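You operate a simulated robot arm through the tools that you are given. There is no shell and no other tool. Be economical: measure what you need, move in short steps, check, and stop when the job is done.

The job below is to be done with a simulated two-armed robot. You get a single attempt, and the scene is never put back.

TASK
Stack the white carton that says "Shims" from the top of the parts cabinet on top of the white carton labelled "Feet". Open the middle blue drawer, put the type block from the top of the parts cabinet in the inside of the middle blue drawer and shut the drawer again. Put the pink carton on top of the flat mesh pouch. Pick up the setup book with one hand, pass it to the other hand and put it on the grey table top. Put the white roller from the grey table top on the top of the test bench. Take the pink wire reel and put it on the top of the parts cabinet. Fetch the green loom and set it in the large carton. Press the blue-tag button three times. Take the stubby spring and leave it on top of the teal loom. Fetch the black roller from the green mat by the head cradle and stand it on the green mat by the roller press. Open the high cupboard door. Do these in any order. Set down upright: white roller, black roller.

It is judged by the outcome, as a careful person would: the job done as asked, and still so three seconds after it is handed in. It fails if anything else is knocked over, pushed out of place, dropped, spilled or broken.

THE ROBOT
Two 7-joint arms with three-finger grippers on one trunk, on a base that drives. Base frame: it is fixed to the floor where the robot stands at the start and does not move with it; the origin is under the middle of the robot, x ahead of it, y to its left, z up; the surface under the hand at the start is at about z = 85. Units: cm, degrees, N and s.
The left shoulder is at the start at [7, 16.5, 123.8], the right one opposite. With the tool pointing down near the work surface each hand reaches from about 34 to 86 cm from the robot's upright axis, wherever it stands, measured 20 degrees to its own side. Places, roughly: black roller (3x3x12 cm) [-510, -130, 90]; blue-tag button [-220, -350, 90]; flat mesh pouch (14x18x4 cm) [-100, -140, 90]; green loom (13x6x4 cm) [70, 100, 80]; green mat by the roller press [-600, -130, 80]; grey table top [-70, -370, 80]; high cupboard door [-170, -340, 180]; inside of the middle blue drawer [60, 30, 50]; large carton (34x27x17 cm) [130, -360, 80]; middle blue drawer [60, 30, 50]; pink carton [75, -150, 75]; pink wire reel (8x8x5 cm) [70, 120, 40]; setup book [75, -375, 75]; stubby spring (3x3x3 cm) [-450, -130, 90]; teal loom (13x6x4 cm) [-500, -140, 90]; top of the parts cabinet [70, -10, 80]; top of the test bench [110, -130, 80]; type block [100, -75, 75]; white carton [75, -25, 75]; white roller (4x4x8 cm) [-80, -370, 80]. Payload 3.91 kg a hand.
The tool frame of a hand sits at the grasp point between the pads (the TCP): z along the fingers, y along the line on which they close. The tips reach 3 cm beyond it. The gripper opens to 11.6 cm. The gripper's body begins 7.3 cm behind the TCP.
Orientation is told as [roll, pitch, yaw] about the base's x, y, z axes, in that order, counted from this pose: with the fingers straight down and closing along the base's y, the tool's x points along the base's -x, its y along +y and its z along -z.

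THE INTERFACE
- The arms move only by the tool drive_tool. It takes "left_plan", "right_plan" or both (then of equal length, played together; a hand with none holds still); each is a list of rows, each an object of numbers (a shift or turn left out is 0, a gripper value left out holds the last): "rx", "ry", "rz": the turn, a rotation vector about the tool's x, y, z in degrees; "dx", "dy", "dz": the shift along the tool's x, y, z in mm; "gripper": the closure, from 0 (fully open) to 1 (shut). In form: [{"rx": .., "ry": .., "rz": .., "dx": .., "dy": .., "dz": .., "gripper": ..}, ...]. A call has 1 to 12 rows; each row shifts and turns the commanded pose from where the row before left it, along the tool's axes as they then stand. Each row takes 0.2 s and may step no farther than 5 cm and 8.6 degrees from the row before; otherwise, or with a gripper value out of range, the whole call is refused. Where a pose cannot be reached the arm comes as near as it can. A force on the tool above 40 N (or 10 N above the force at the start of the call, whichever is more), or a blocked arm, ends the call early, and 0.2 s more pass. The fingers move at their own pace (about 15.3 cm/s each) and stop on an object; they squeeze with about 34 N. The grip force told is the motor's: it shows also when the fingers shut on nothing. Time passes only in rows, and 0.2 s behind the last, so rows that do not move let the fingers close. The reply holds the time, the measured pose of the TCP, the force on the tool along the base axes, the opening and the grip force, in the units named above and with some noise, with the torque about the TCP (base axes, N m) and any sound that the robot's microphone picked up, and new pictures: "views" is both (left out), scene, wrist or none (wrist: the cameras of the hands that moved).
- Cameras (640 x 400 px; columns grow to the right, rows downward): "scene" is now at [12.34, -1.02, 152.35]; the picture's right is [0.02, -1.00, 0.00], its down [-0.85, -0.01, -0.53] and it looks along [0.53, 0.01, -0.85] (base axes); focal length 214 px, centre (320, 200). "left" rides on the left gripper at [7.5, 1.7, -8.8] in its tool frame; the picture's right is [-0.22, 0.97, 0.00], its down [-0.70, -0.16, -0.70] and it looks along [-0.68, -0.16, 0.71] (tool axes); focal length 247 px, centre (320, 200). "right" rides on the right gripper at [5.2, 5.6, -8.8] in its tool frame; the picture's right is [-0.73, 0.68, 0.00], its down [-0.49, -0.52, -0.70] and it looks along [-0.48, -0.51, 0.71] (tool axes); focal length 247 px, centre (320, 200). There is no depth. A picture from a camera that has moved, and an enlarged one, comes with that camera's place and axes in the base frame and with its lens. The place of the scene camera against the robot may be out by one fixed shift of up to 1.8 cm in any direction.
- raise_lower(by): slides the trunk up (or, below 0, down) by that many cm; the arms and the scene camera ride with it, the base frame stays. It gives what a move gives, with no picture.
- base_move(legs): drives the robot by 1 to 6 legs, each [ahead, left, turn to the left] in cm, cm and degrees, along the robot's own axes; the way and the turn of a leg run together, so that a leg with both is an arc; at most 150 cm and 180 degrees a leg. The arms and the cameras ride along, it lands a little off, and it stops where it bumps. It gives what a move gives, and a new picture of the scene camera.
- head_to(pan, tilt): turns the head with the scene camera to pan (to the left, within 86 degrees either way) and tilt (down, from -29 to 69), counted from straight ahead of the robot. It gives what a move gives, and a new picture of the scene camera.
- enlarge(camera, box): a new picture of the part [left, top, right, bottom] of that camera's present view, enlarged. The clock stands still meanwhile.
- hand_in(): hands the job in; it is judged then, once.

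Work in short steps. Places have to be worked out from the pictures, the camera data and where the tool is seen: move nearer, look again, correct. Check each grasp and each placing, and mend what went wrong. You have 556 turns and 360 pictures in all, those below and enlarged ones among them. Open the grippers and draw the arms clear of the work before you hand the job in, unless the task says otherwise; then end with one line.

The tools are called after ">>>" as name(argument=value, ...) on one line, values as JSON. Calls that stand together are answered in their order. drive_tool: Moves the arms, as the interface text tells. Its arguments: {"type":"object","properties":{"left_plan":{"type":"array"},"right_plan":{"type":"array"},"views":{"type":"string","enum":["both","scene","wrist","none"]}},"required":[]} The other tools are called the same way: raise_lower (by) slides the trunk up or down; base_move (legs) drives the base; head_to (pan, tilt) turns the head that bears the scene camera; enlarge (camera, box) takes an enlarged picture of a part of a camera's view; hand_in () hands the job in.

At the start:

```text
clock: 0.0
left_position: [58.91, 23.74, 109.48]
left_ee_rot: [0.1, 0.0, 0.0]
left_contact_force: [-0.4, 0.0, -0.5]
left_ft_torque: [0.01, 0.0, 0.02]
left_finger_gap: 11.61
left_grip_force: 0.0
right_position: [45.51, -23.78, 116.1]
right_ee_rot: [0.1, -0.1, 0.0]
right_contact_force: [-0.2, -0.2, 0.2]
right_ft_torque: [0.0, 0.0, 0.01]
right_finger_gap: 11.59
right_grip_force: 0.0
trunk travel left (down, up): [-77.5, 6.5]
robot x, y, heading: [0.26, -0.29, -0.2]
head pan, tilt: [0.9, 57.8]
```

scene: 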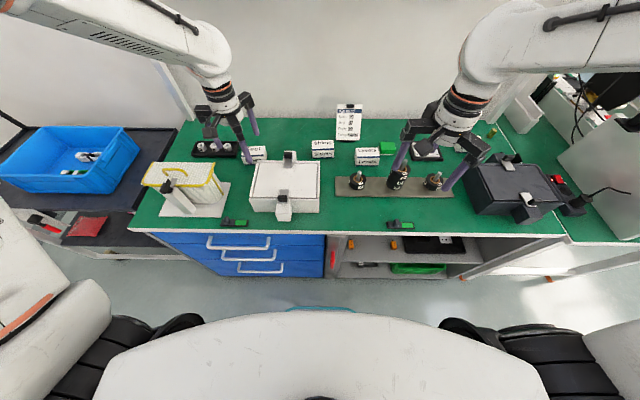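
right: 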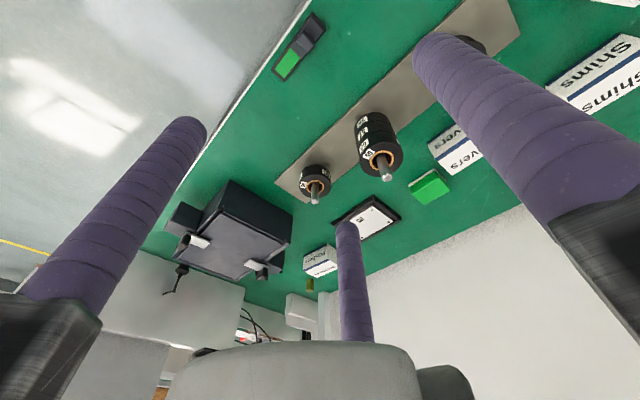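
left: 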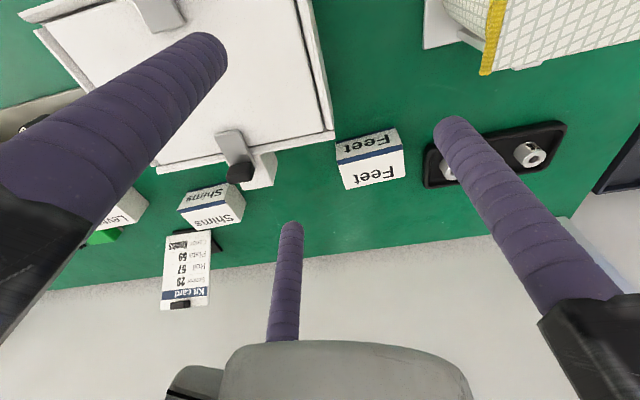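

I'll look closely at the cabinet top first; cartons "Feet", "Shims" and others are visible.

>>> enlarge(camera="scene", box=[180, 90, 400, 228])

>>> enlarge(camera="scene", box=[380, 90, 600, 228])

>>> enlarge(camera="scene", box=[130, 200, 500, 320])

```text
2.90 times, centred on (290, 159) of scene
camera zoom: at [12.34, -1.02, 152.35], right [0.02, -1.0, 0.0], down [-0.85, -0.01, -0.53], along [0.53, 0.01, -0.85], focal length 622 px, centre (407, 319)
```

zoom: 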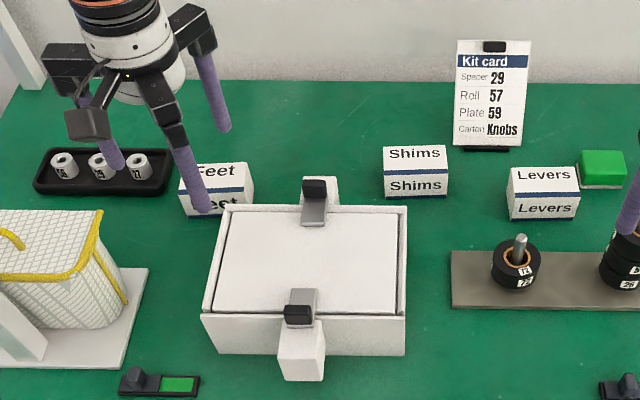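

```text
2.90 times, centred on (490, 159) of scene
camera zoom: at [12.34, -1.02, 152.35], right [0.02, -1.0, 0.0], down [-0.85, -0.01, -0.53], along [0.53, 0.01, -0.85], focal length 622 px, centre (-173, 319)
```

zoom: 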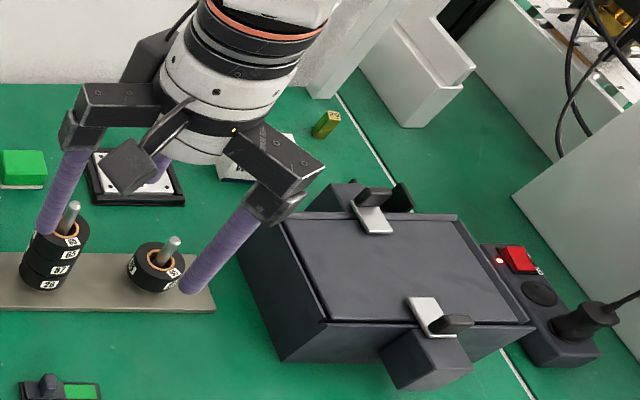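

```text
1.73 times, centred on (315, 260) of scene
camera zoom: at [12.34, -1.02, 152.35], right [0.02, -1.0, 0.0], down [-0.85, -0.01, -0.53], along [0.53, 0.01, -0.85], focal length 371 px, centre (329, 96)
```

zoom: 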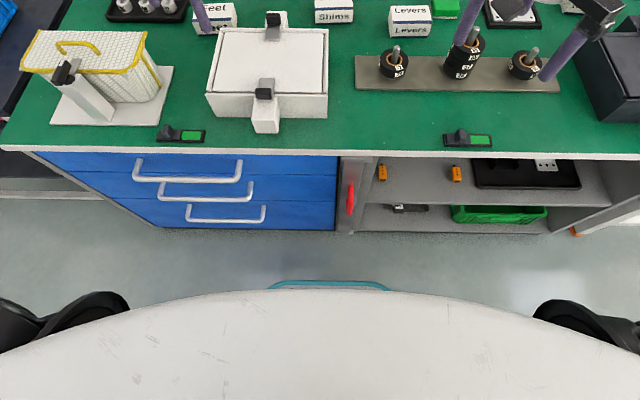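

Left wrist view shows Feet and Shims; I'll enlarge to measure them.

>>> enlarge(camera="left", box=[160, 100, 420, 263])

>>> head_to(pan=-70, tilt=25)

>>> head_to(pan=70, tilt=30)

```text
2.45 times, centred on (290, 182) of left
camera zoom: at [51.45, 25.61, 118.22], right [0.22, 0.97, 0.0], down [0.7, -0.16, 0.7], along [0.68, -0.16, -0.71], focal length 606 px, centre (394, 245)
```

zoom: 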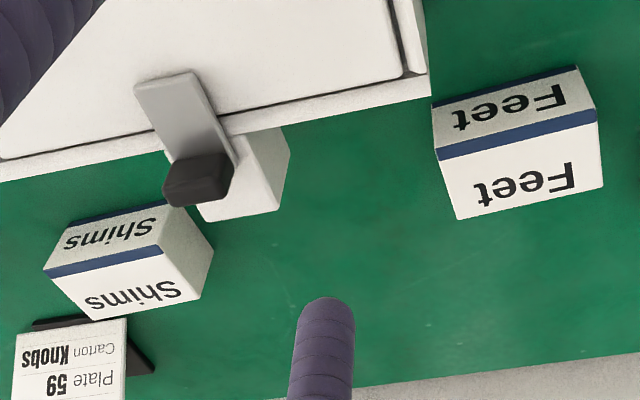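

```text
clock: 1.4
left_position: [58.82, 23.85, 109.45]
left_ee_rot: [0.0, 0.0, 0.0]
left_contact_force: [-0.4, -0.1, 0.5]
left_ft_torque: [0.0, -0.01, 0.0]
left_finger_gap: 11.58
left_grip_force: 0.1
right_position: [45.47, -23.69, 116.12]
right_ee_rot: [0.1, -0.1, 0.1]
right_contact_force: [-0.7, -0.2, -0.3]
right_ft_torque: [0.04, -0.02, 0.01]
right_finger_gap: 11.6
right_grip_force: 0.0
trunk travel left (down, up): [-77.5, 6.5]
robot x, y, heading: [0.15, -0.04, 0.1]
head pan, tilt: [-70.0, 25.0]
camera scene: at [8.58, -9.79, 157.08], right [-0.94, -0.34, 0.0], down [-0.15, 0.4, -0.91], along [0.31, -0.85, -0.42], focal length 214 px, centre (320, 200)
```

scene: 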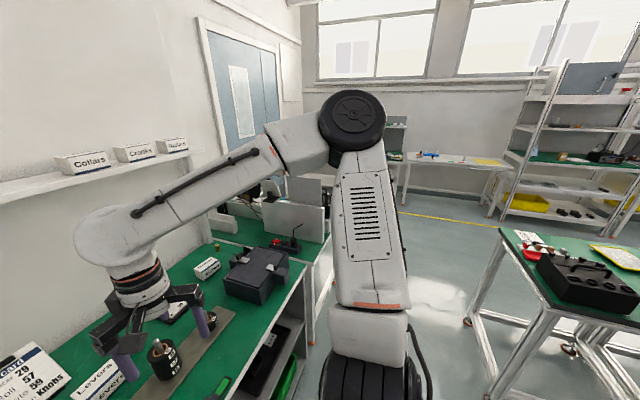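

```text
clock: 3.7
left_position: [58.92, 23.88, 109.47]
left_ee_rot: [-0.1, 0.0, 0.0]
left_contact_force: [0.4, 0.3, 0.1]
left_ft_torque: [-0.01, 0.02, 0.04]
left_finger_gap: 11.58
left_grip_force: 0.1
right_position: [45.5, -23.77, 116.08]
right_ee_rot: [0.1, -0.1, 0.0]
right_contact_force: [0.1, -0.4, -0.6]
right_ft_torque: [0.03, 0.0, -0.03]
right_finger_gap: 11.58
right_grip_force: 0.1
trunk travel left (down, up): [-77.5, 6.5]
robot x, y, heading: [0.38, -0.1, -0.1]
head pan, tilt: [70.0, 30.0]
camera scene: at [8.52, 7.36, 156.29], right [0.94, -0.34, 0.0], down [-0.17, -0.47, -0.87], along [0.3, 0.81, -0.5], focal length 214 px, centre (320, 200)
```

scene: 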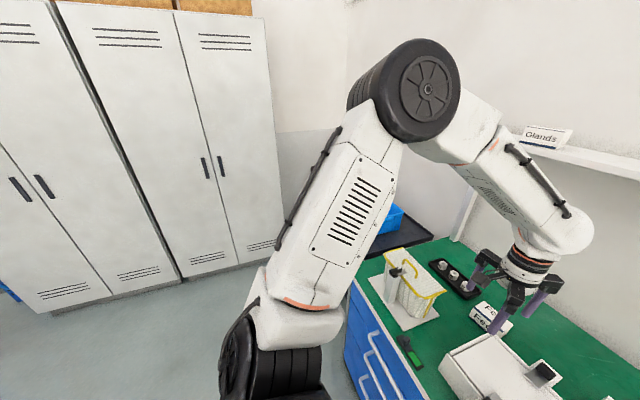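

Feet carton is about [74.1, 27.9], 9×5.5×5 cm; Shims about [78.1, 0.0]. Moving the left hand above Shims.

>>> drive_tool(left_plan=[{"dx": -27.4, "dy": -34}, {"dx": -27.4, "dy": -34}, {"dx": -27.4, "dy": -34}, {"dx": -27.4, "dy": -34}, {"dx": -27.4, "dy": -34}, {"dx": -27.4, "dy": -34}, {"dx": -27.4, "dy": -34}], views="none")

>>> drive_tool(left_plan=[{"rz": 8.2}, {"rz": 8.2}, {"rz": 8.2}, {"rz": 8.2}, {"rz": 8.2}, {"rz": 8.2}, {"rz": 8.2}, {"rz": 8.2}, {"rz": 8.2}, {"rz": 8.2}, {"rz": 8.0}], views="wrist")

```text
clock: 5.3
left_position: [78.57, -0.08, 109.67]
left_ee_rot: [0.1, 0.1, 0.1]
left_contact_force: [2.3, 0.2, 5.5]
left_ft_torque: [-0.03, 0.24, 0.01]
left_finger_gap: 11.61
left_grip_force: 0.1
right_position: [45.92, -23.84, 115.92]
right_ee_rot: [0.1, 0.0, 0.1]
right_contact_force: [0.0, 0.3, -0.7]
right_ft_torque: [0.02, 0.08, 0.01]
right_finger_gap: 11.62
right_grip_force: 0.2
trunk travel left (down, up): [-77.5, 6.5]
robot x, y, heading: [-0.02, -0.23, 0.2]
head pan, tilt: [70.0, 30.0]
```

```text
clock: 7.7
left_position: [78.04, -0.02, 109.54]
left_ee_rot: [-0.1, 0.0, -90.1]
left_contact_force: [-0.1, -0.1, 0.1]
left_ft_torque: [0.02, 0.01, -0.03]
left_finger_gap: 11.62
left_grip_force: 0.0
right_position: [45.59, -23.66, 116.04]
right_ee_rot: [0.1, -0.2, 0.1]
right_contact_force: [-0.4, -0.3, 1.2]
right_ft_torque: [0.0, 0.01, 0.02]
right_finger_gap: 11.6
right_grip_force: 0.1
trunk travel left (down, up): [-77.5, 6.5]
robot x, y, heading: [-0.03, 0.07, 0.0]
head pan, tilt: [70.0, 30.0]
camera left: at [79.84, 7.56, 118.21], right [0.97, -0.23, 0.0], down [-0.16, -0.7, 0.7], along [-0.16, -0.68, -0.71], focal length 247 px, centre (320, 200)
```

left: 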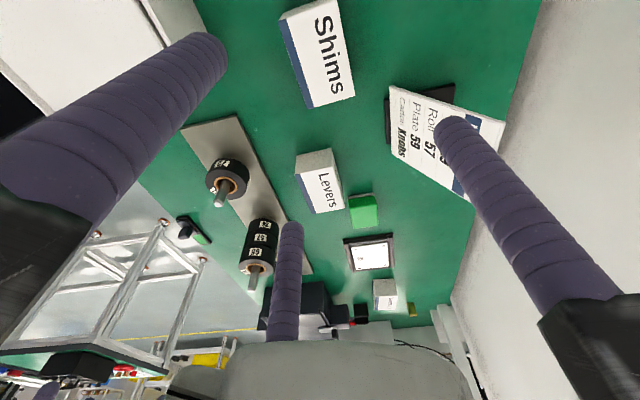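

Shims is right under the hand at [78, 0.3]. Partly close, descend and grasp.

>>> drive_tool(left_plan=[{"dx": 2, "gripper": 0.2}, {"dz": 45}, {"dz": 45}, {"dz": 45}, {"dz": 40}, {"dz": 34}, {}, {"gripper": 0.8}, {}, {}], views="wrist")

```text
clock: 8.9
left_position: [78.04, -0.07, 92.99]
left_ee_rot: [0.5, -0.4, -90.3]
left_contact_force: [-7.3, 1.2, 9.3]
left_ft_torque: [-0.38, 0.47, -0.39]
left_finger_gap: 9.39
left_grip_force: 1.2
right_position: [45.36, -23.68, 116.13]
right_ee_rot: [0.1, -0.1, 0.0]
right_contact_force: [-0.4, 0.3, -0.7]
right_ft_torque: [0.01, -0.01, 0.02]
right_finger_gap: 11.62
right_grip_force: 0.2
trunk travel left (down, up): [-77.5, 6.5]
robot x, y, heading: [0.15, -0.01, -0.1]
head pan, tilt: [70.0, 30.0]
stopped in row 6 (left hand): the force on the tool passed its limit at 58 N (the readings are from after the stop); the commanded pose is now the measured one
camera left: at [79.84, 7.53, 101.68], right [0.97, -0.23, 0.01], down [-0.17, -0.69, 0.7], along [-0.16, -0.68, -0.71], focal length 247 px, centre (320, 200)
```

left: 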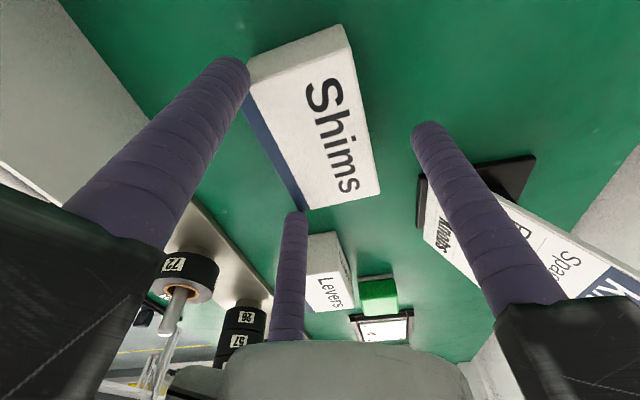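

The hand stopped against something at z=93. I'll look with the scene camera before doing anything else.

>>> head_to(pan=0, tilt=45)

>>> enlarge(camera="scene", box=[240, 120, 440, 245])

```text
clock: 10.3
left_position: [78.06, -0.03, 92.97]
left_ee_rot: [0.4, -0.2, -90.2]
left_contact_force: [-2.0, -0.3, 11.0]
left_ft_torque: [-0.53, 0.34, -0.07]
left_finger_gap: 9.32
left_grip_force: 0.4
right_position: [45.49, -23.7, 116.12]
right_ee_rot: [0.1, -0.1, 0.1]
right_contact_force: [0.4, -0.5, -0.1]
right_ft_torque: [0.01, 0.0, 0.0]
right_finger_gap: 11.62
right_grip_force: 0.1
trunk travel left (down, up): [-77.5, 6.5]
robot x, y, heading: [-0.25, -0.2, 0.1]
head pan, tilt: [0.0, 45.0]
camera scene: at [13.38, -1.13, 154.05], right [0.0, -1.0, 0.0], down [-0.71, 0.0, -0.71], along [0.71, 0.0, -0.71], focal length 214 px, centre (320, 200)
```

scene: 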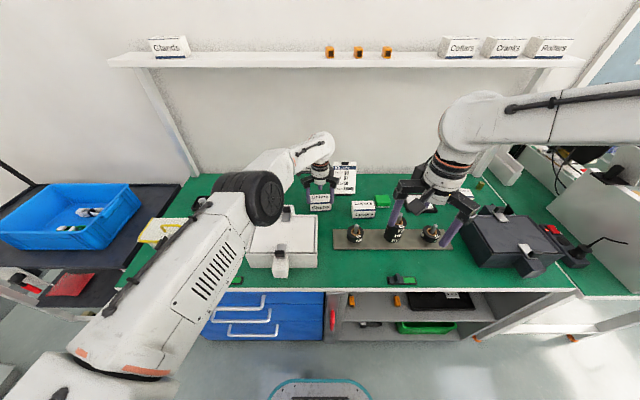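

```text
3.20 times, centred on (340, 182) of scene
camera zoom: at [13.38, -1.13, 154.05], right [0.0, -1.0, 0.0], down [-0.71, 0.0, -0.71], along [0.71, 0.0, -0.71], focal length 686 px, centre (256, 256)
```

zoom: 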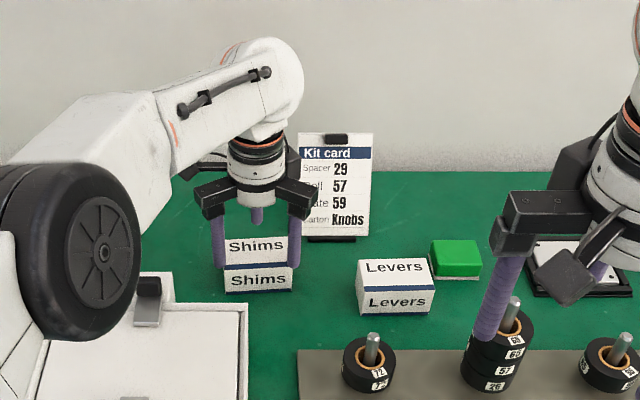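

Key finding: the gripper actually has three concentric jaws (one at tool +y, two at −y ±x); two of them landed on the carton's top. I'll back up 4 cm, open and shift so the single jaw is behind the box and the pair in front.

>>> drive_tool(left_plan=[{"dz": -40, "gripper": 0.0}, {"dy": -16.5, "dx": 2}, {}], views="wrist")

```text
clock: 11.1
left_position: [76.6, 0.26, 96.8]
left_ee_rot: [0.1, -0.2, -90.3]
left_contact_force: [0.0, 1.1, -0.9]
left_ft_torque: [0.0, 0.01, -0.01]
left_finger_gap: 11.61
left_grip_force: 0.1
right_position: [45.6, -23.73, 115.94]
right_ee_rot: [0.1, 0.0, 0.1]
right_contact_force: [-1.1, 0.9, -0.3]
right_ft_torque: [-0.02, 0.0, -0.02]
right_finger_gap: 11.61
right_grip_force: 0.0
trunk travel left (down, up): [-77.5, 6.5]
robot x, y, heading: [0.19, 0.17, -0.3]
head pan, tilt: [0.0, 45.0]
camera left: at [78.42, 7.77, 105.44], right [0.97, -0.23, 0.0], down [-0.17, -0.69, 0.7], along [-0.16, -0.68, -0.71], focal length 247 px, centre (320, 200)
```

left: 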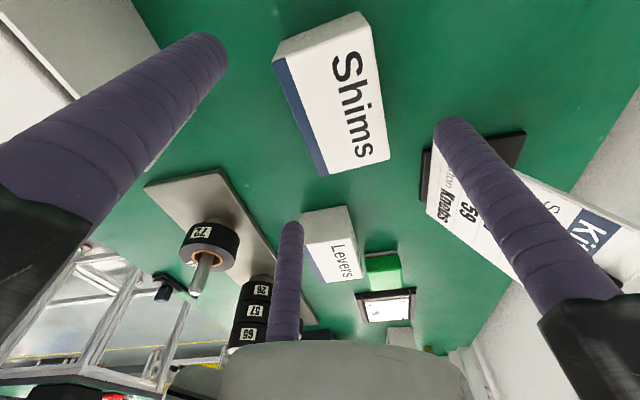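

Box is turned about +5°; I'll match that yaw, descend to z≈88.6 and close.

>>> drive_tool(left_plan=[{"rz": -5}, {"dz": 40}, {"dz": 42}, {}, {"gripper": 0.6}, {}, {}], views="wrist")

```text
clock: 12.7
left_position: [76.68, 0.38, 88.61]
left_ee_rot: [0.3, -0.3, -85.3]
left_contact_force: [-1.2, 0.5, 4.9]
left_ft_torque: [-0.13, 0.18, -0.22]
left_finger_gap: 7.33
left_grip_force: 34.1
right_position: [45.56, -23.77, 116.04]
right_ee_rot: [0.1, -0.1, 0.1]
right_contact_force: [-0.4, 0.8, 0.1]
right_ft_torque: [0.0, 0.0, 0.0]
right_finger_gap: 11.57
right_grip_force: 0.2
trunk travel left (down, up): [-77.5, 6.5]
robot x, y, heading: [-0.21, -0.09, -0.0]
head pan, tilt: [0.0, 45.0]
camera left: at [77.75, 7.98, 97.39], right [0.99, -0.14, 0.01], down [-0.11, -0.7, 0.7], along [-0.1, -0.7, -0.71], focal length 247 px, centre (320, 200)
```

left: 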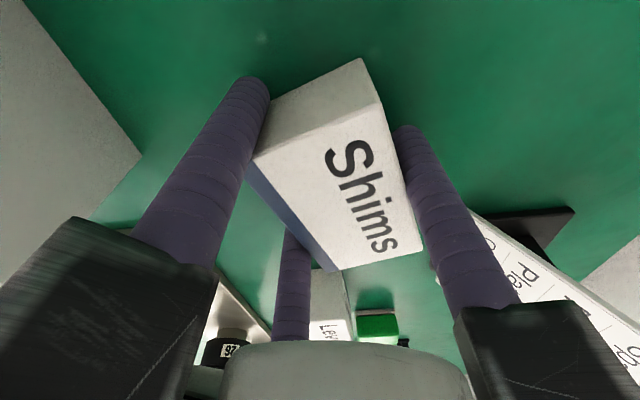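

Gripped (gap 7.3). Lift and carry over the Feet carton.

>>> drive_tool(left_plan=[{"dz": -45}, {"dz": -45}, {"dz": -45}, {"dz": -40}, {"dx": 46, "dy": -2.7}, {"dx": 46, "dy": -2.7}, {"dx": 46, "dy": -2.7}, {"dx": 46, "dy": -2.7}, {"dx": 46, "dy": -2.7}, {"dx": 46, "dy": -2.7}, {}], views="both")

```text
clock: 15.1
left_position: [72.61, 27.62, 105.75]
left_ee_rot: [0.3, -0.3, -85.3]
left_contact_force: [-0.4, -0.1, -2.1]
left_ft_torque: [0.02, 0.01, -0.01]
left_finger_gap: 7.29
left_grip_force: 34.4
right_position: [45.47, -23.79, 115.97]
right_ee_rot: [0.1, 0.0, 0.1]
right_contact_force: [-0.2, -0.3, 0.0]
right_ft_torque: [0.02, -0.04, 0.02]
right_finger_gap: 11.64
right_grip_force: 0.0
trunk travel left (down, up): [-77.5, 6.5]
robot x, y, heading: [-0.05, 0.01, -0.5]
head pan, tilt: [0.0, 45.0]
camera scene: at [13.63, -1.24, 154.02], right [0.0, -1.0, 0.0], down [-0.71, 0.0, -0.71], along [0.71, 0.0, -0.71], focal length 214 px, centre (320, 200)
camera left: at [73.76, 35.36, 114.6], right [0.99, -0.14, 0.01], down [-0.11, -0.7, 0.7], along [-0.1, -0.7, -0.71], focal length 247 px, centre (320, 200)
```

scene: 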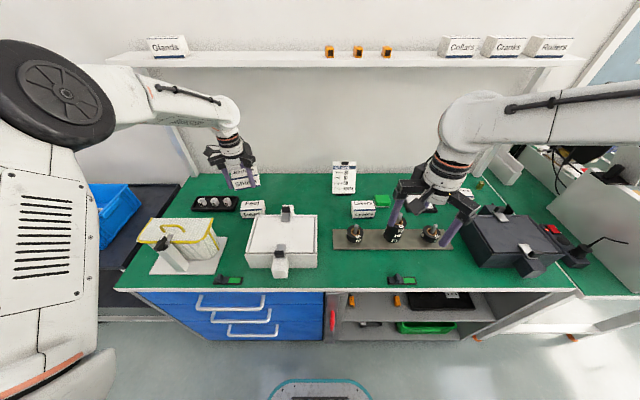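
left: 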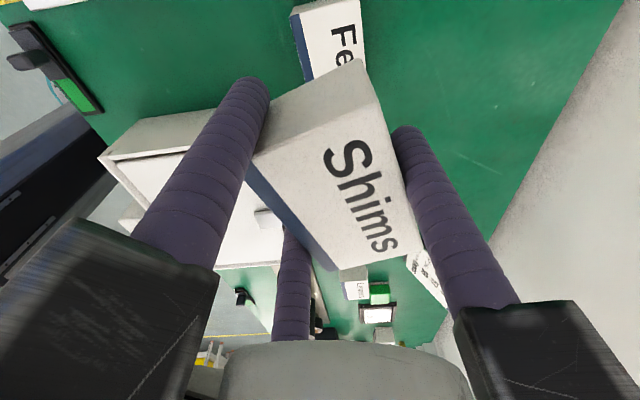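

Held box is centred within ~1 cm of Feet at [74.2, 27.8]. Small correction and lower to just above contact.

>>> drive_tool(left_plan=[{"dx": 6, "dy": 2}, {"dz": 40}, {"dz": 40}, {"dz": 32}, {}], views="wrist")

>>> enlarge(camera="scene", box=[180, 130, 300, 205])

```text
clock: 16.3
left_position: [72.79, 28.23, 94.8]
left_ee_rot: [0.3, -0.4, -85.4]
left_contact_force: [-0.5, 0.8, -2.2]
left_ft_torque: [0.06, 0.02, 0.04]
left_finger_gap: 7.24
left_grip_force: 34.1
right_position: [45.51, -23.74, 116.01]
right_ee_rot: [0.1, 0.1, 0.1]
right_contact_force: [-0.6, -0.6, 0.1]
right_ft_torque: [-0.01, 0.01, -0.01]
right_finger_gap: 11.57
right_grip_force: 0.0
trunk travel left (down, up): [-77.5, 6.5]
robot x, y, heading: [-0.41, 0.33, -0.1]
head pan, tilt: [0.0, 45.0]
camera left: at [73.94, 35.95, 103.47], right [0.99, -0.14, 0.01], down [-0.11, -0.7, 0.7], along [-0.1, -0.7, -0.71], focal length 247 px, centre (320, 200)
```

left: 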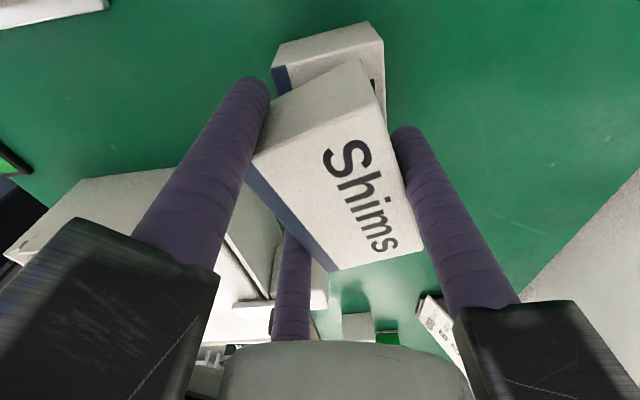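

```text
5.33 times, centred on (240, 168) of scene
camera zoom: at [13.56, -1.16, 154.03], right [0.0, -1.0, 0.0], down [-0.71, 0.0, -0.71], along [0.71, 0.0, -0.71], focal length 1144 px, centre (747, 373)
```

zoom: 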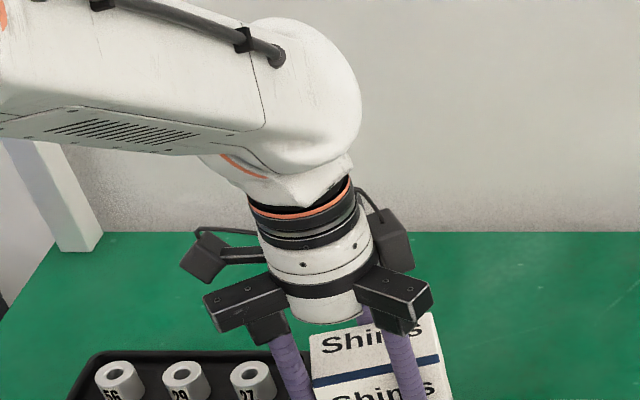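

Shims sits rotated ~+13° versus Feet's ~5°, so I'll turn it −8°, correct by half a cm, and lower to contact.

>>> drive_tool(left_plan=[{"rz": 8}, {"dx": 7, "dy": 5}, {"dz": 4}, {"dz": 4}, {"dz": 2}, {"dz": 2}, {}], views="wrist")

```text
clock: 17.9
left_position: [73.29, 28.98, 93.72]
left_ee_rot: [0.5, -0.2, -93.3]
left_contact_force: [0.5, 1.0, 7.1]
left_ft_torque: [-0.12, 0.18, -0.12]
left_finger_gap: 7.24
left_grip_force: 33.8
right_position: [45.47, -23.71, 116.08]
right_ee_rot: [-0.1, -0.1, 0.1]
right_contact_force: [0.0, 0.4, 0.2]
right_ft_torque: [0.03, -0.01, -0.04]
right_finger_gap: 11.62
right_grip_force: 0.1
trunk travel left (down, up): [-77.5, 6.5]
robot x, y, heading: [0.19, -0.05, 0.0]
head pan, tilt: [0.0, 45.0]
camera left: at [75.49, 36.37, 102.41], right [0.96, -0.28, 0.01], down [-0.2, -0.68, 0.7], along [-0.19, -0.68, -0.71], focal length 247 px, centre (320, 200)
```

left: 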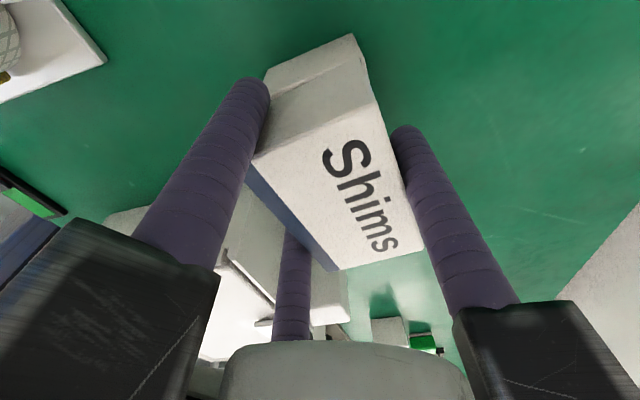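

Contact felt (7 N) and aligned. Release and lift away.

>>> drive_tool(left_plan=[{"gripper": 0.5}, {"gripper": 0.2}, {"gripper": 0.0}, {}, {"dz": -40}, {"dz": -45}, {"dz": -45}], views="both")

```text
clock: 19.5
left_position: [73.15, 29.06, 106.83]
left_ee_rot: [0.3, -0.3, -93.3]
left_contact_force: [-0.8, -0.1, -0.6]
left_ft_torque: [-0.01, -0.02, 0.02]
left_finger_gap: 11.6
left_grip_force: 0.0
right_position: [45.49, -23.75, 116.05]
right_ee_rot: [0.1, -0.1, 0.2]
right_contact_force: [0.5, -0.1, 1.1]
right_ft_torque: [-0.03, -0.02, 0.01]
right_finger_gap: 11.61
right_grip_force: 0.0
trunk travel left (down, up): [-77.5, 6.5]
robot x, y, heading: [-0.19, 0.04, 0.2]
head pan, tilt: [0.0, 45.0]
camera scene: at [13.45, -1.17, 154.03], right [0.0, -1.0, 0.0], down [-0.71, 0.0, -0.71], along [0.71, 0.0, -0.71], focal length 214 px, centre (320, 200)
camera left: at [75.42, 36.44, 115.41], right [0.96, -0.28, 0.01], down [-0.2, -0.68, 0.7], along [-0.19, -0.68, -0.71], focal length 247 px, centre (320, 200)
```

scene: 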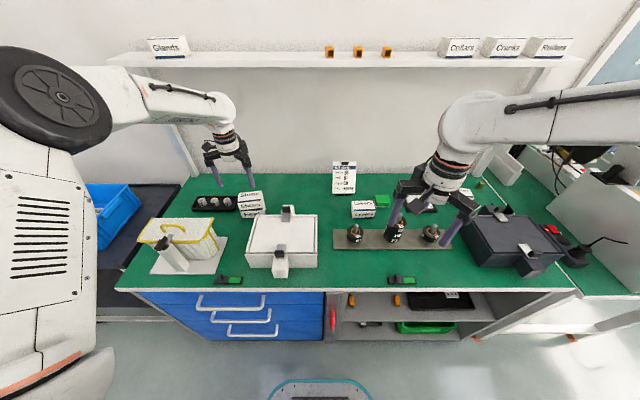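
left: 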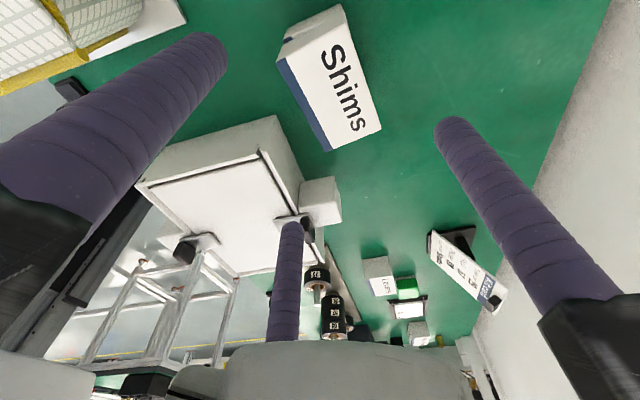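

Shims is stacked on Feet. Next I fetch the type block near [90, −77] with the right hand; retract the left hand and drive right.

>>> drive_tool(left_plan=[{"dz": -40}, {"dz": -40}, {"dy": -46}, {"dy": -46}, {"dy": -46}, {"dy": -46}, {"dy": -46}], views="none")

>>> base_move(legs=[[0, -50, 0]])

```text
clock: 21.1
left_position: [49.89, 30.3, 114.48]
left_ee_rot: [0.4, -0.1, -93.3]
left_contact_force: [0.4, 0.3, 0.2]
left_ft_torque: [0.0, -0.07, 0.0]
left_finger_gap: 11.57
left_grip_force: 0.0
right_position: [45.19, -23.72, 116.13]
right_ee_rot: [0.0, -0.2, 0.0]
right_contact_force: [-0.7, 0.0, -0.5]
right_ft_torque: [0.02, -0.01, -0.01]
right_finger_gap: 11.62
right_grip_force: 0.1
trunk travel left (down, up): [-77.5, 6.5]
robot x, y, heading: [0.14, -0.15, -0.1]
head pan, tilt: [0.0, 45.0]
```

```text
clock: 24.1
left_position: [50.17, -19.65, 114.26]
left_ee_rot: [0.3, -0.3, -93.2]
left_contact_force: [1.0, -0.1, 0.0]
left_ft_torque: [-0.02, 0.02, 0.01]
left_finger_gap: 11.61
left_grip_force: 0.2
right_position: [45.54, -73.54, 116.09]
right_ee_rot: [0.0, 0.0, 0.0]
right_contact_force: [0.2, 0.1, 0.2]
right_ft_torque: [-0.01, -0.03, 0.02]
right_finger_gap: 11.56
right_grip_force: 0.0
trunk travel left (down, up): [-77.5, 6.5]
robot x, y, heading: [-0.1, -49.74, 0.0]
head pan, tilt: [0.0, 45.0]
camera scene: at [13.56, -50.97, 154.03], right [0.0, -1.0, 0.0], down [-0.71, 0.0, -0.71], along [0.71, 0.0, -0.71], focal length 214 px, centre (320, 200)
```

scene: 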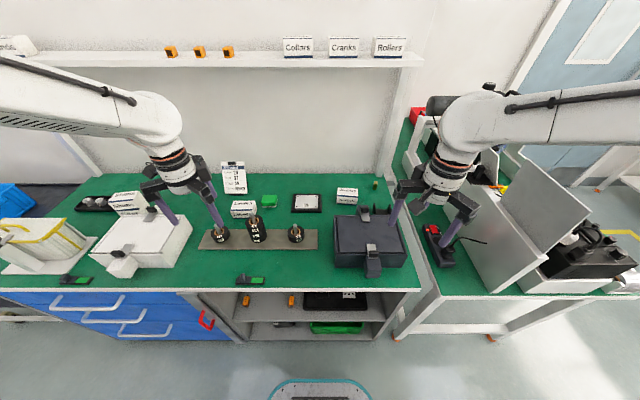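

Type block seen at about [92, −77]. Drive ahead 12 cm and look with the right wrist camera.

>>> base_move(legs=[[12, 0, 0]])

>>> drive_tool(right_plan=[{"dx": -45}, {"dx": -45}, {"dx": -45}, {"dx": -45}], views="wrist")

```text
clock: 25.3
left_position: [62.14, -19.64, 114.41]
left_ee_rot: [0.3, -0.4, -93.4]
left_contact_force: [0.0, 0.3, 0.5]
left_ft_torque: [-0.02, 0.0, 0.02]
left_finger_gap: 11.59
left_grip_force: 0.2
right_position: [57.34, -73.65, 116.25]
right_ee_rot: [0.0, -0.2, 0.1]
right_contact_force: [-0.8, 0.8, -0.4]
right_ft_torque: [-0.02, 0.01, 0.01]
right_finger_gap: 11.64
right_grip_force: 0.1
trunk travel left (down, up): [-77.5, 6.5]
robot x, y, heading: [12.05, -49.9, 0.1]
head pan, tilt: [0.0, 45.0]
camera scene: at [25.39, -51.06, 154.05], right [0.0, -1.0, 0.0], down [-0.71, 0.0, -0.71], along [0.71, 0.0, -0.71], focal length 214 px, centre (320, 200)
```

scene: 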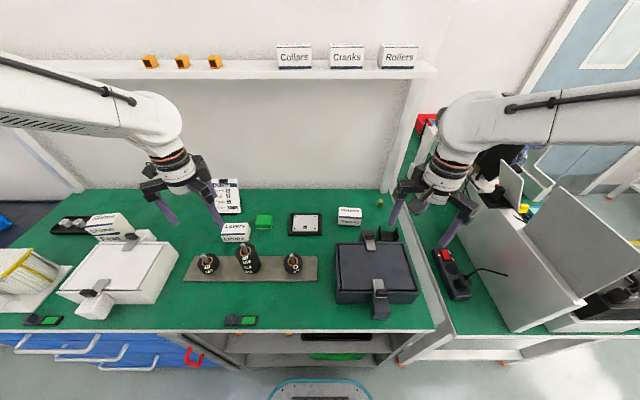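

```text
clock: 26.3
left_position: [62.36, -19.65, 114.14]
left_ee_rot: [0.2, -0.3, -93.3]
left_contact_force: [-0.4, -0.2, -1.1]
left_ft_torque: [-0.03, 0.06, -0.01]
left_finger_gap: 11.61
left_grip_force: 0.1
right_position: [75.8, -73.46, 115.94]
right_ee_rot: [0.0, 0.0, 0.1]
right_contact_force: [-0.5, 0.3, 0.0]
right_ft_torque: [-0.01, 0.02, 0.04]
right_finger_gap: 11.63
right_grip_force: 0.2
trunk travel left (down, up): [-77.5, 6.5]
robot x, y, heading: [11.92, -50.09, -0.3]
head pan, tilt: [0.0, 45.0]
camera right: at [70.5, -67.85, 124.83], right [0.73, 0.68, 0.0], down [0.49, -0.52, 0.7], along [0.48, -0.51, -0.71], focal length 247 px, centre (320, 200)
```

right: 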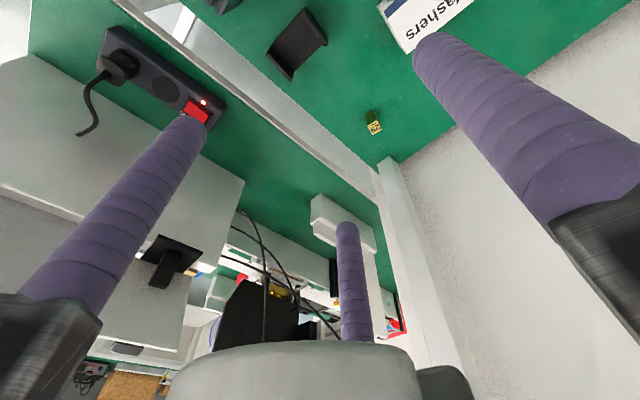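

Enlarge the right wrist view around the block for its size.

>>> enlarge(camera="right", box=[330, 80, 430, 142])

```text
6.40 times, centred on (380, 111) of right
camera zoom: at [70.5, -67.85, 124.83], right [0.73, 0.68, 0.0], down [0.49, -0.52, 0.7], along [0.48, -0.51, -0.71], focal length 1581 px, centre (-64, 770)
```

zoom: 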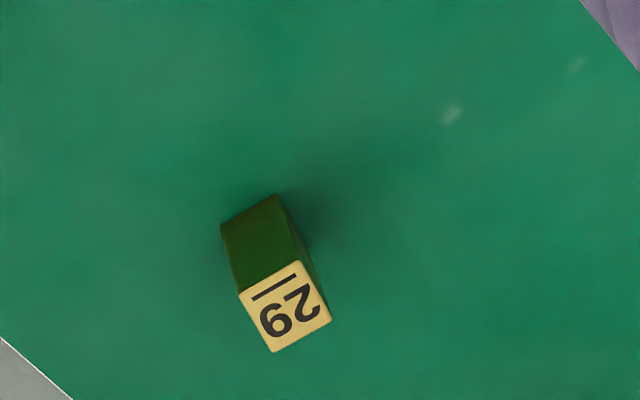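

Type block is ~1.7×2×3.6 cm at [90.2, −76.1]. Move above it and yaw +75° so the jaws fit its faces and clear the shelf post.

>>> drive_tool(right_plan=[{"dx": -48, "dy": -9}, {"dx": -48, "dy": -9}, {"dx": -48, "dy": -8}, {"rz": -8.35}, {"rz": -8.35}, {"rz": -8.35}, {"rz": -8.35}, {"rz": -8.35}, {"rz": -8.35}, {"rz": -8.35}, {"rz": -8.35}, {"rz": -8.2}], views="wrist")

```text
clock: 29.1
left_position: [58.81, -20.35, 115.69]
left_ee_rot: [1.7, -0.4, -94.5]
left_contact_force: [-0.5, 0.6, 0.5]
left_ft_torque: [0.01, -0.06, -0.02]
left_finger_gap: 11.6
left_grip_force: 0.1
right_position: [84.06, -75.96, 116.19]
right_ee_rot: [1.2, 0.9, 75.5]
right_contact_force: [0.6, 0.5, -0.3]
right_ft_torque: [0.04, 0.01, -0.03]
right_finger_gap: 11.59
right_grip_force: 0.0
trunk travel left (down, up): [-77.5, 6.5]
robot x, y, heading: [10.36, -50.02, -1.3]
head pan, tilt: [0.0, 45.0]
stopped in row 12 (right hand): the arm was blocked; the commanded pose is now the measured one
camera right: at [77.53, -79.67, 125.28], right [-0.48, 0.88, 0.0], down [0.65, 0.35, 0.68], along [0.6, 0.33, -0.73], focal length 247 px, centre (320, 200)
```

right: 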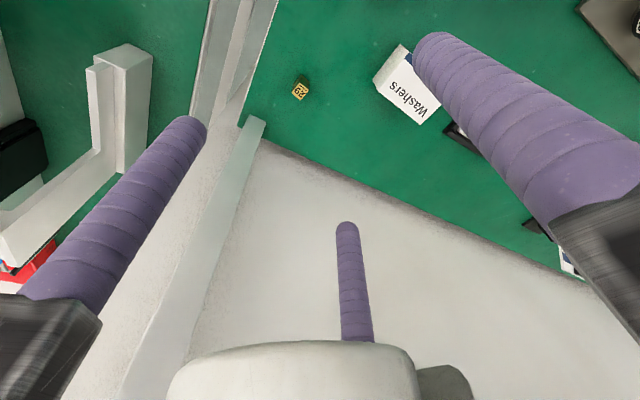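

The arm was blocked and nudged the base; I look before moving further.

>>> head_to(pan=-25, tilt=20)

```text
clock: 30.0
left_position: [58.61, -20.12, 115.41]
left_ee_rot: [2.0, -0.6, -94.4]
left_contact_force: [0.0, 0.7, 0.4]
left_ft_torque: [0.03, 0.01, 0.0]
left_finger_gap: 11.6
left_grip_force: 0.1
right_position: [84.18, -76.18, 116.19]
right_ee_rot: [1.0, 0.9, 75.3]
right_contact_force: [-0.7, 0.1, -0.1]
right_ft_torque: [-0.01, 0.01, 0.0]
right_finger_gap: 11.61
right_grip_force: 0.2
trunk travel left (down, up): [-77.5, 6.5]
robot x, y, heading: [10.69, -49.86, -1.0]
head pan, tilt: [-25.0, 20.0]
camera scene: at [20.58, -54.3, 158.23], right [-0.44, -0.9, -0.01], down [-0.28, 0.14, -0.95], along [0.85, -0.41, -0.32], focal length 214 px, centre (320, 200)
```

scene: 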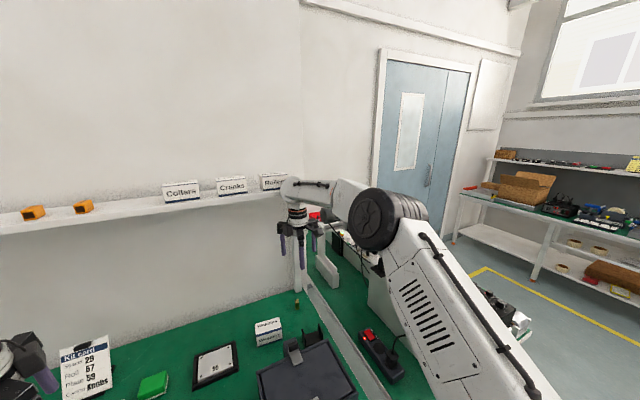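

The wrist is touching the shelf edge. Back off 10 cm, then lower before going under the shelf.

>>> drive_tool(right_plan=[{"dx": 8.6, "dy": 32}, {"dx": 8.6, "dy": 32}, {"dx": 8.6, "dy": 32}], views="none")

>>> enlarge(camera="scene", box=[150, 140, 350, 265])

```text
clock: 30.8
left_position: [60.97, -20.29, 114.72]
left_ee_rot: [0.7, -0.2, -94.1]
left_contact_force: [-1.2, 0.4, 0.8]
left_ft_torque: [0.01, -0.08, 0.02]
left_finger_gap: 11.6
left_grip_force: 0.0
right_position: [76.7, -76.6, 114.66]
right_ee_rot: [2.4, 0.9, 75.4]
right_contact_force: [-0.6, 0.2, 0.1]
right_ft_torque: [0.02, -0.11, 0.0]
right_finger_gap: 11.61
right_grip_force: 0.1
trunk travel left (down, up): [-77.5, 6.5]
robot x, y, heading: [11.04, -49.95, -0.6]
head pan, tilt: [-25.0, 20.0]
```

```text
3.20 times, centred on (250, 202) of scene
camera zoom: at [23.86, -55.07, 157.99], right [-0.44, -0.9, 0.0], down [-0.3, 0.15, -0.94], along [0.85, -0.41, -0.34], focal length 686 px, centre (544, 192)
```

zoom: 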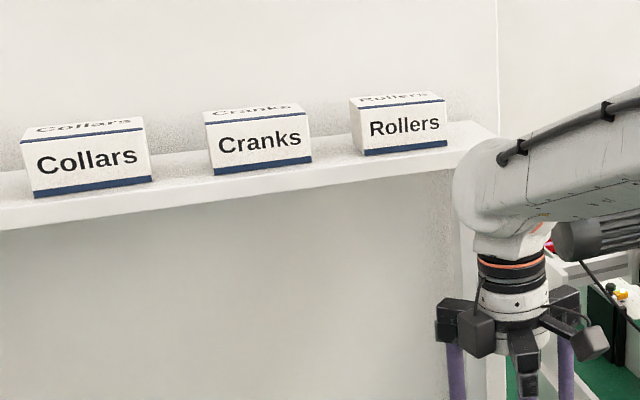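

Clear now. Lower to z≈104 and straighten the slight tilt.

>>> drive_tool(right_plan=[{"rx": 1.5, "ry": 2.1}, {"dz": 36}, {"dz": 36}, {"dz": 35}, {}], views="none")

```text
clock: 32.0
left_position: [61.55, -20.43, 114.34]
left_ee_rot: [0.4, -0.2, -94.1]
left_contact_force: [-0.1, -0.1, 0.0]
left_ft_torque: [0.0, 0.0, 0.02]
left_finger_gap: 11.62
left_grip_force: 0.0
right_position: [76.97, -77.2, 103.59]
right_ee_rot: [1.1, 3.2, 75.4]
right_contact_force: [-0.5, 1.3, 0.1]
right_ft_torque: [0.01, 0.02, -0.02]
right_finger_gap: 11.63
right_grip_force: 0.1
trunk travel left (down, up): [-77.5, 6.5]
robot x, y, heading: [10.98, -49.85, -0.7]
head pan, tilt: [-25.0, 20.0]
```

Now I know roll↔−rx, pitch↔ry. Straighten and advance under the shelf to above the block.

>>> drive_tool(right_plan=[{"rx": 1.1, "ry": -3.2}, {"dx": -11, "dy": -31, "dz": 14}, {"dx": -11, "dy": -31, "dz": 14}, {"dx": -11, "dy": -31, "dz": 14}, {"dx": -11, "dy": -31, "dz": 14}, {}], views="wrist")

```text
clock: 33.4
left_position: [61.47, -20.54, 114.3]
left_ee_rot: [0.4, -0.3, -94.2]
left_contact_force: [-0.1, 0.1, -0.1]
left_ft_torque: [-0.02, 0.0, 0.02]
left_finger_gap: 11.58
left_grip_force: 0.0
right_position: [90.11, -76.06, 97.98]
right_ee_rot: [0.1, -0.2, 75.3]
right_contact_force: [-0.2, 0.1, -0.7]
right_ft_torque: [0.03, -0.04, 0.03]
right_finger_gap: 11.59
right_grip_force: 0.0
trunk travel left (down, up): [-77.5, 6.5]
robot x, y, heading: [10.82, -49.99, -0.7]
head pan, tilt: [-25.0, 20.0]
camera right: at [83.31, -79.73, 106.9], right [-0.47, 0.88, 0.0], down [0.63, 0.34, 0.7], along [0.61, 0.33, -0.71], focal length 247 px, centre (320, 200)
```

right: 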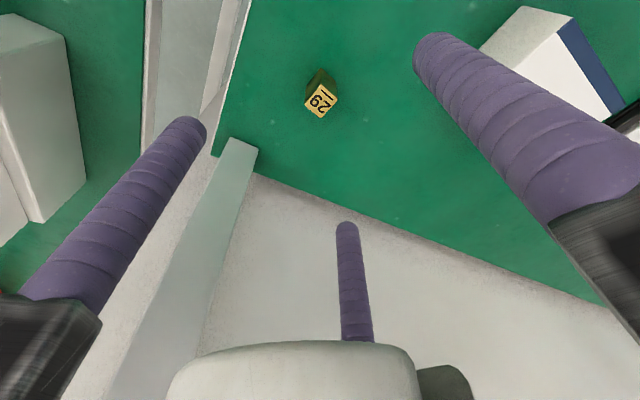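

Block centre at [89.7, −76.1]. Descend and close.

>>> drive_tool(right_plan=[{"dx": 1, "dy": 4, "dz": 10}, {"dz": 40}, {"dz": 43}, {}, {"gripper": 0.5}, {"gripper": 0.9}, {}, {}], views="wrist")

```text
clock: 35.2
left_position: [61.64, -20.45, 114.28]
left_ee_rot: [0.3, -0.3, -94.1]
left_contact_force: [-0.3, 0.0, 0.1]
left_ft_torque: [0.0, 0.01, 0.02]
left_finger_gap: 11.59
left_grip_force: 0.0
right_position: [89.67, -75.95, 88.74]
right_ee_rot: [0.1, -0.2, 75.3]
right_contact_force: [0.7, 0.7, 1.5]
right_ft_torque: [-0.02, 0.01, 0.03]
right_finger_gap: 2.15
right_grip_force: 10.4
trunk travel left (down, up): [-77.5, 6.5]
robot x, y, heading: [11.0, -49.55, -0.9]
head pan, tilt: [-25.0, 20.0]
camera right: at [82.86, -79.64, 97.59], right [-0.48, 0.88, 0.0], down [0.63, 0.34, 0.7], along [0.61, 0.33, -0.71], focal length 247 px, centre (320, 200)
```

right: 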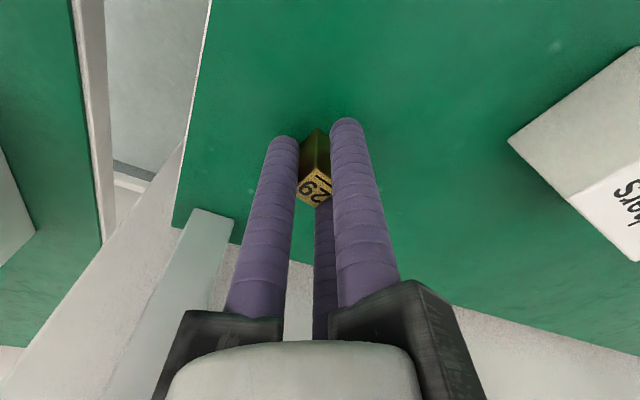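

Block gripped. Lift, back out from under the shelf, then rise.

>>> drive_tool(right_plan=[{"dz": -40, "gripper": 1.0}, {"dz": -42}, {"dx": 8, "dy": 32, "dz": -10}, {"dx": 8, "dy": 32, "dz": -15}, {"dx": 8, "dy": 32, "dz": -25}, {"dx": 10, "dy": 40, "dz": -25}, {"dx": 10, "dy": 40, "dz": -25}, {"dx": 10, "dy": 40, "dz": -25}, {"dx": 10, "dy": 40, "dz": -25}], views="wrist")

```text
clock: 37.2
left_position: [61.35, -20.59, 114.45]
left_ee_rot: [0.5, -0.3, -94.1]
left_contact_force: [-0.6, 0.4, 0.0]
left_ft_torque: [-0.03, -0.06, -0.02]
left_finger_gap: 11.61
left_grip_force: 0.1
right_position: [62.98, -75.89, 112.14]
right_ee_rot: [0.0, -0.2, 75.4]
right_contact_force: [-0.6, -0.2, -0.7]
right_ft_torque: [-0.01, -0.04, -0.02]
right_finger_gap: 2.04
right_grip_force: 33.8
trunk travel left (down, up): [-77.5, 6.5]
robot x, y, heading: [10.54, -49.86, -1.0]
head pan, tilt: [-25.0, 20.0]
camera right: at [56.18, -79.53, 120.99], right [-0.48, 0.88, 0.0], down [0.63, 0.34, 0.7], along [0.62, 0.34, -0.71], focal length 247 px, centre (320, 200)
```

right: 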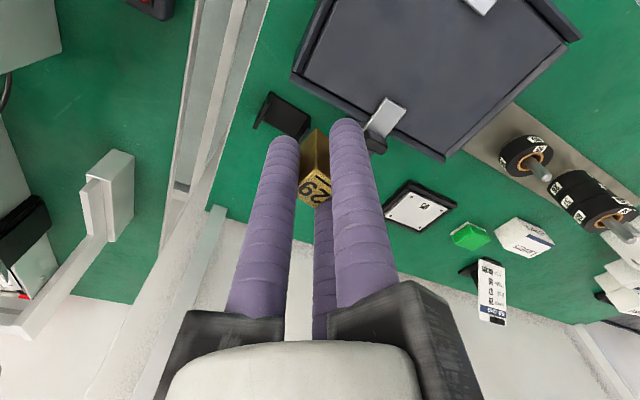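

Block held securely. Drive back and left to stand in front of the drawers.

>>> base_move(legs=[[-40, 0, 1], [0, 78, 0]])

>>> head_to(pan=0, tilt=45)

```text
clock: 43.5
left_position: [21.52, 57.43, 114.34]
left_ee_rot: [0.3, -0.1, -93.7]
left_contact_force: [-0.1, 0.5, 0.5]
left_ft_torque: [-0.01, 0.0, 0.03]
left_finger_gap: 11.61
left_grip_force: 0.1
right_position: [23.52, 2.04, 111.97]
right_ee_rot: [0.1, -0.1, 75.8]
right_contact_force: [-0.6, -0.1, -1.3]
right_ft_torque: [0.0, 0.0, 0.0]
right_finger_gap: 2.07
right_grip_force: 33.8
trunk travel left (down, up): [-77.5, 6.5]
robot x, y, heading: [-29.33, 27.82, -0.5]
head pan, tilt: [-25.0, 20.0]
camera scene: at [-15.14, 22.43, 157.89], right [-0.43, -0.9, 0.0], down [-0.31, 0.15, -0.94], along [0.85, -0.4, -0.34], focal length 214 px, centre (320, 200)
```

scene: 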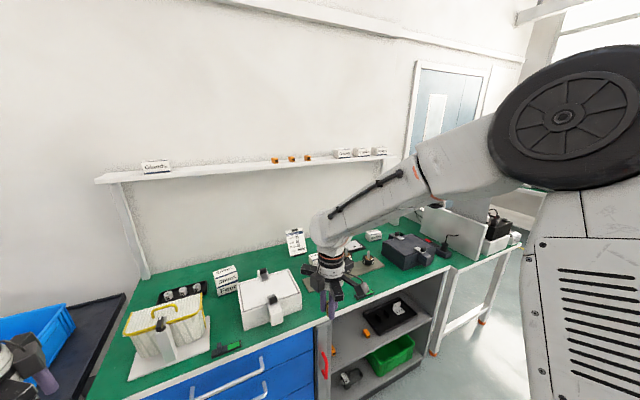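

```text
clock: 44.3
left_position: [21.52, 57.54, 114.34]
left_ee_rot: [0.3, -0.4, -93.8]
left_contact_force: [-0.1, -0.3, 0.1]
left_ft_torque: [0.01, 0.0, -0.02]
left_finger_gap: 11.6
left_grip_force: 0.1
right_position: [23.4, 2.07, 111.9]
right_ee_rot: [0.1, -0.2, 75.8]
right_contact_force: [0.0, 0.3, -0.4]
right_ft_torque: [-0.02, 0.0, -0.03]
right_finger_gap: 2.05
right_grip_force: 33.9
trunk travel left (down, up): [-77.5, 6.5]
robot x, y, heading: [-28.86, 27.79, -0.6]
head pan, tilt: [0.0, 45.0]
camera scene: at [-15.42, 26.43, 154.03], right [-0.01, -1.0, 0.0], down [-0.71, 0.01, -0.71], along [0.71, -0.01, -0.71], focal length 214 px, centre (320, 200)
```

scene: 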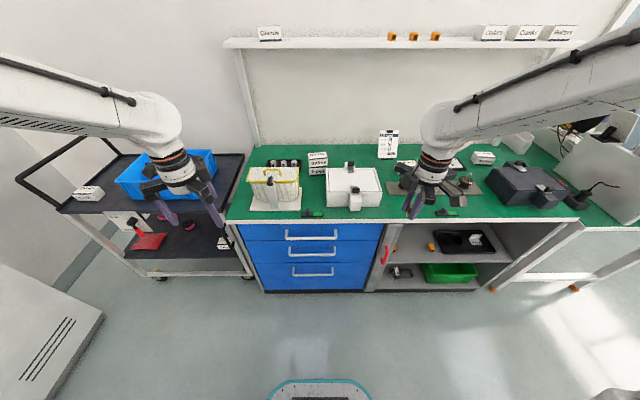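

Middle handle triangulates to about [40.4, 30, 64]. Enlarge for details.

>>> enlarge(camera="scene", box=[220, 205, 420, 330])

```text
3.20 times, centred on (320, 268) of scene
camera zoom: at [-15.42, 26.43, 154.03], right [-0.01, -1.0, 0.0], down [-0.71, 0.01, -0.71], along [0.71, -0.01, -0.71], focal length 686 px, centre (320, -16)
```

zoom: 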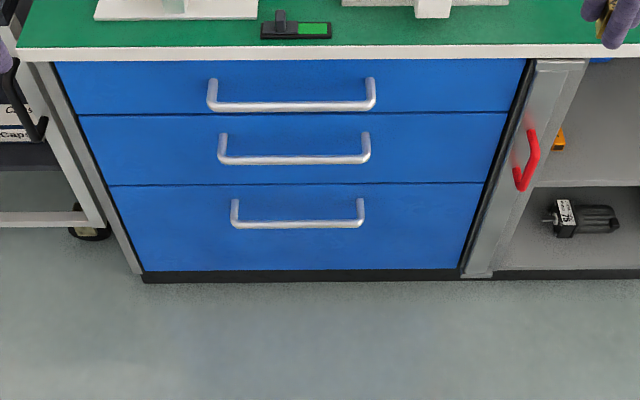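

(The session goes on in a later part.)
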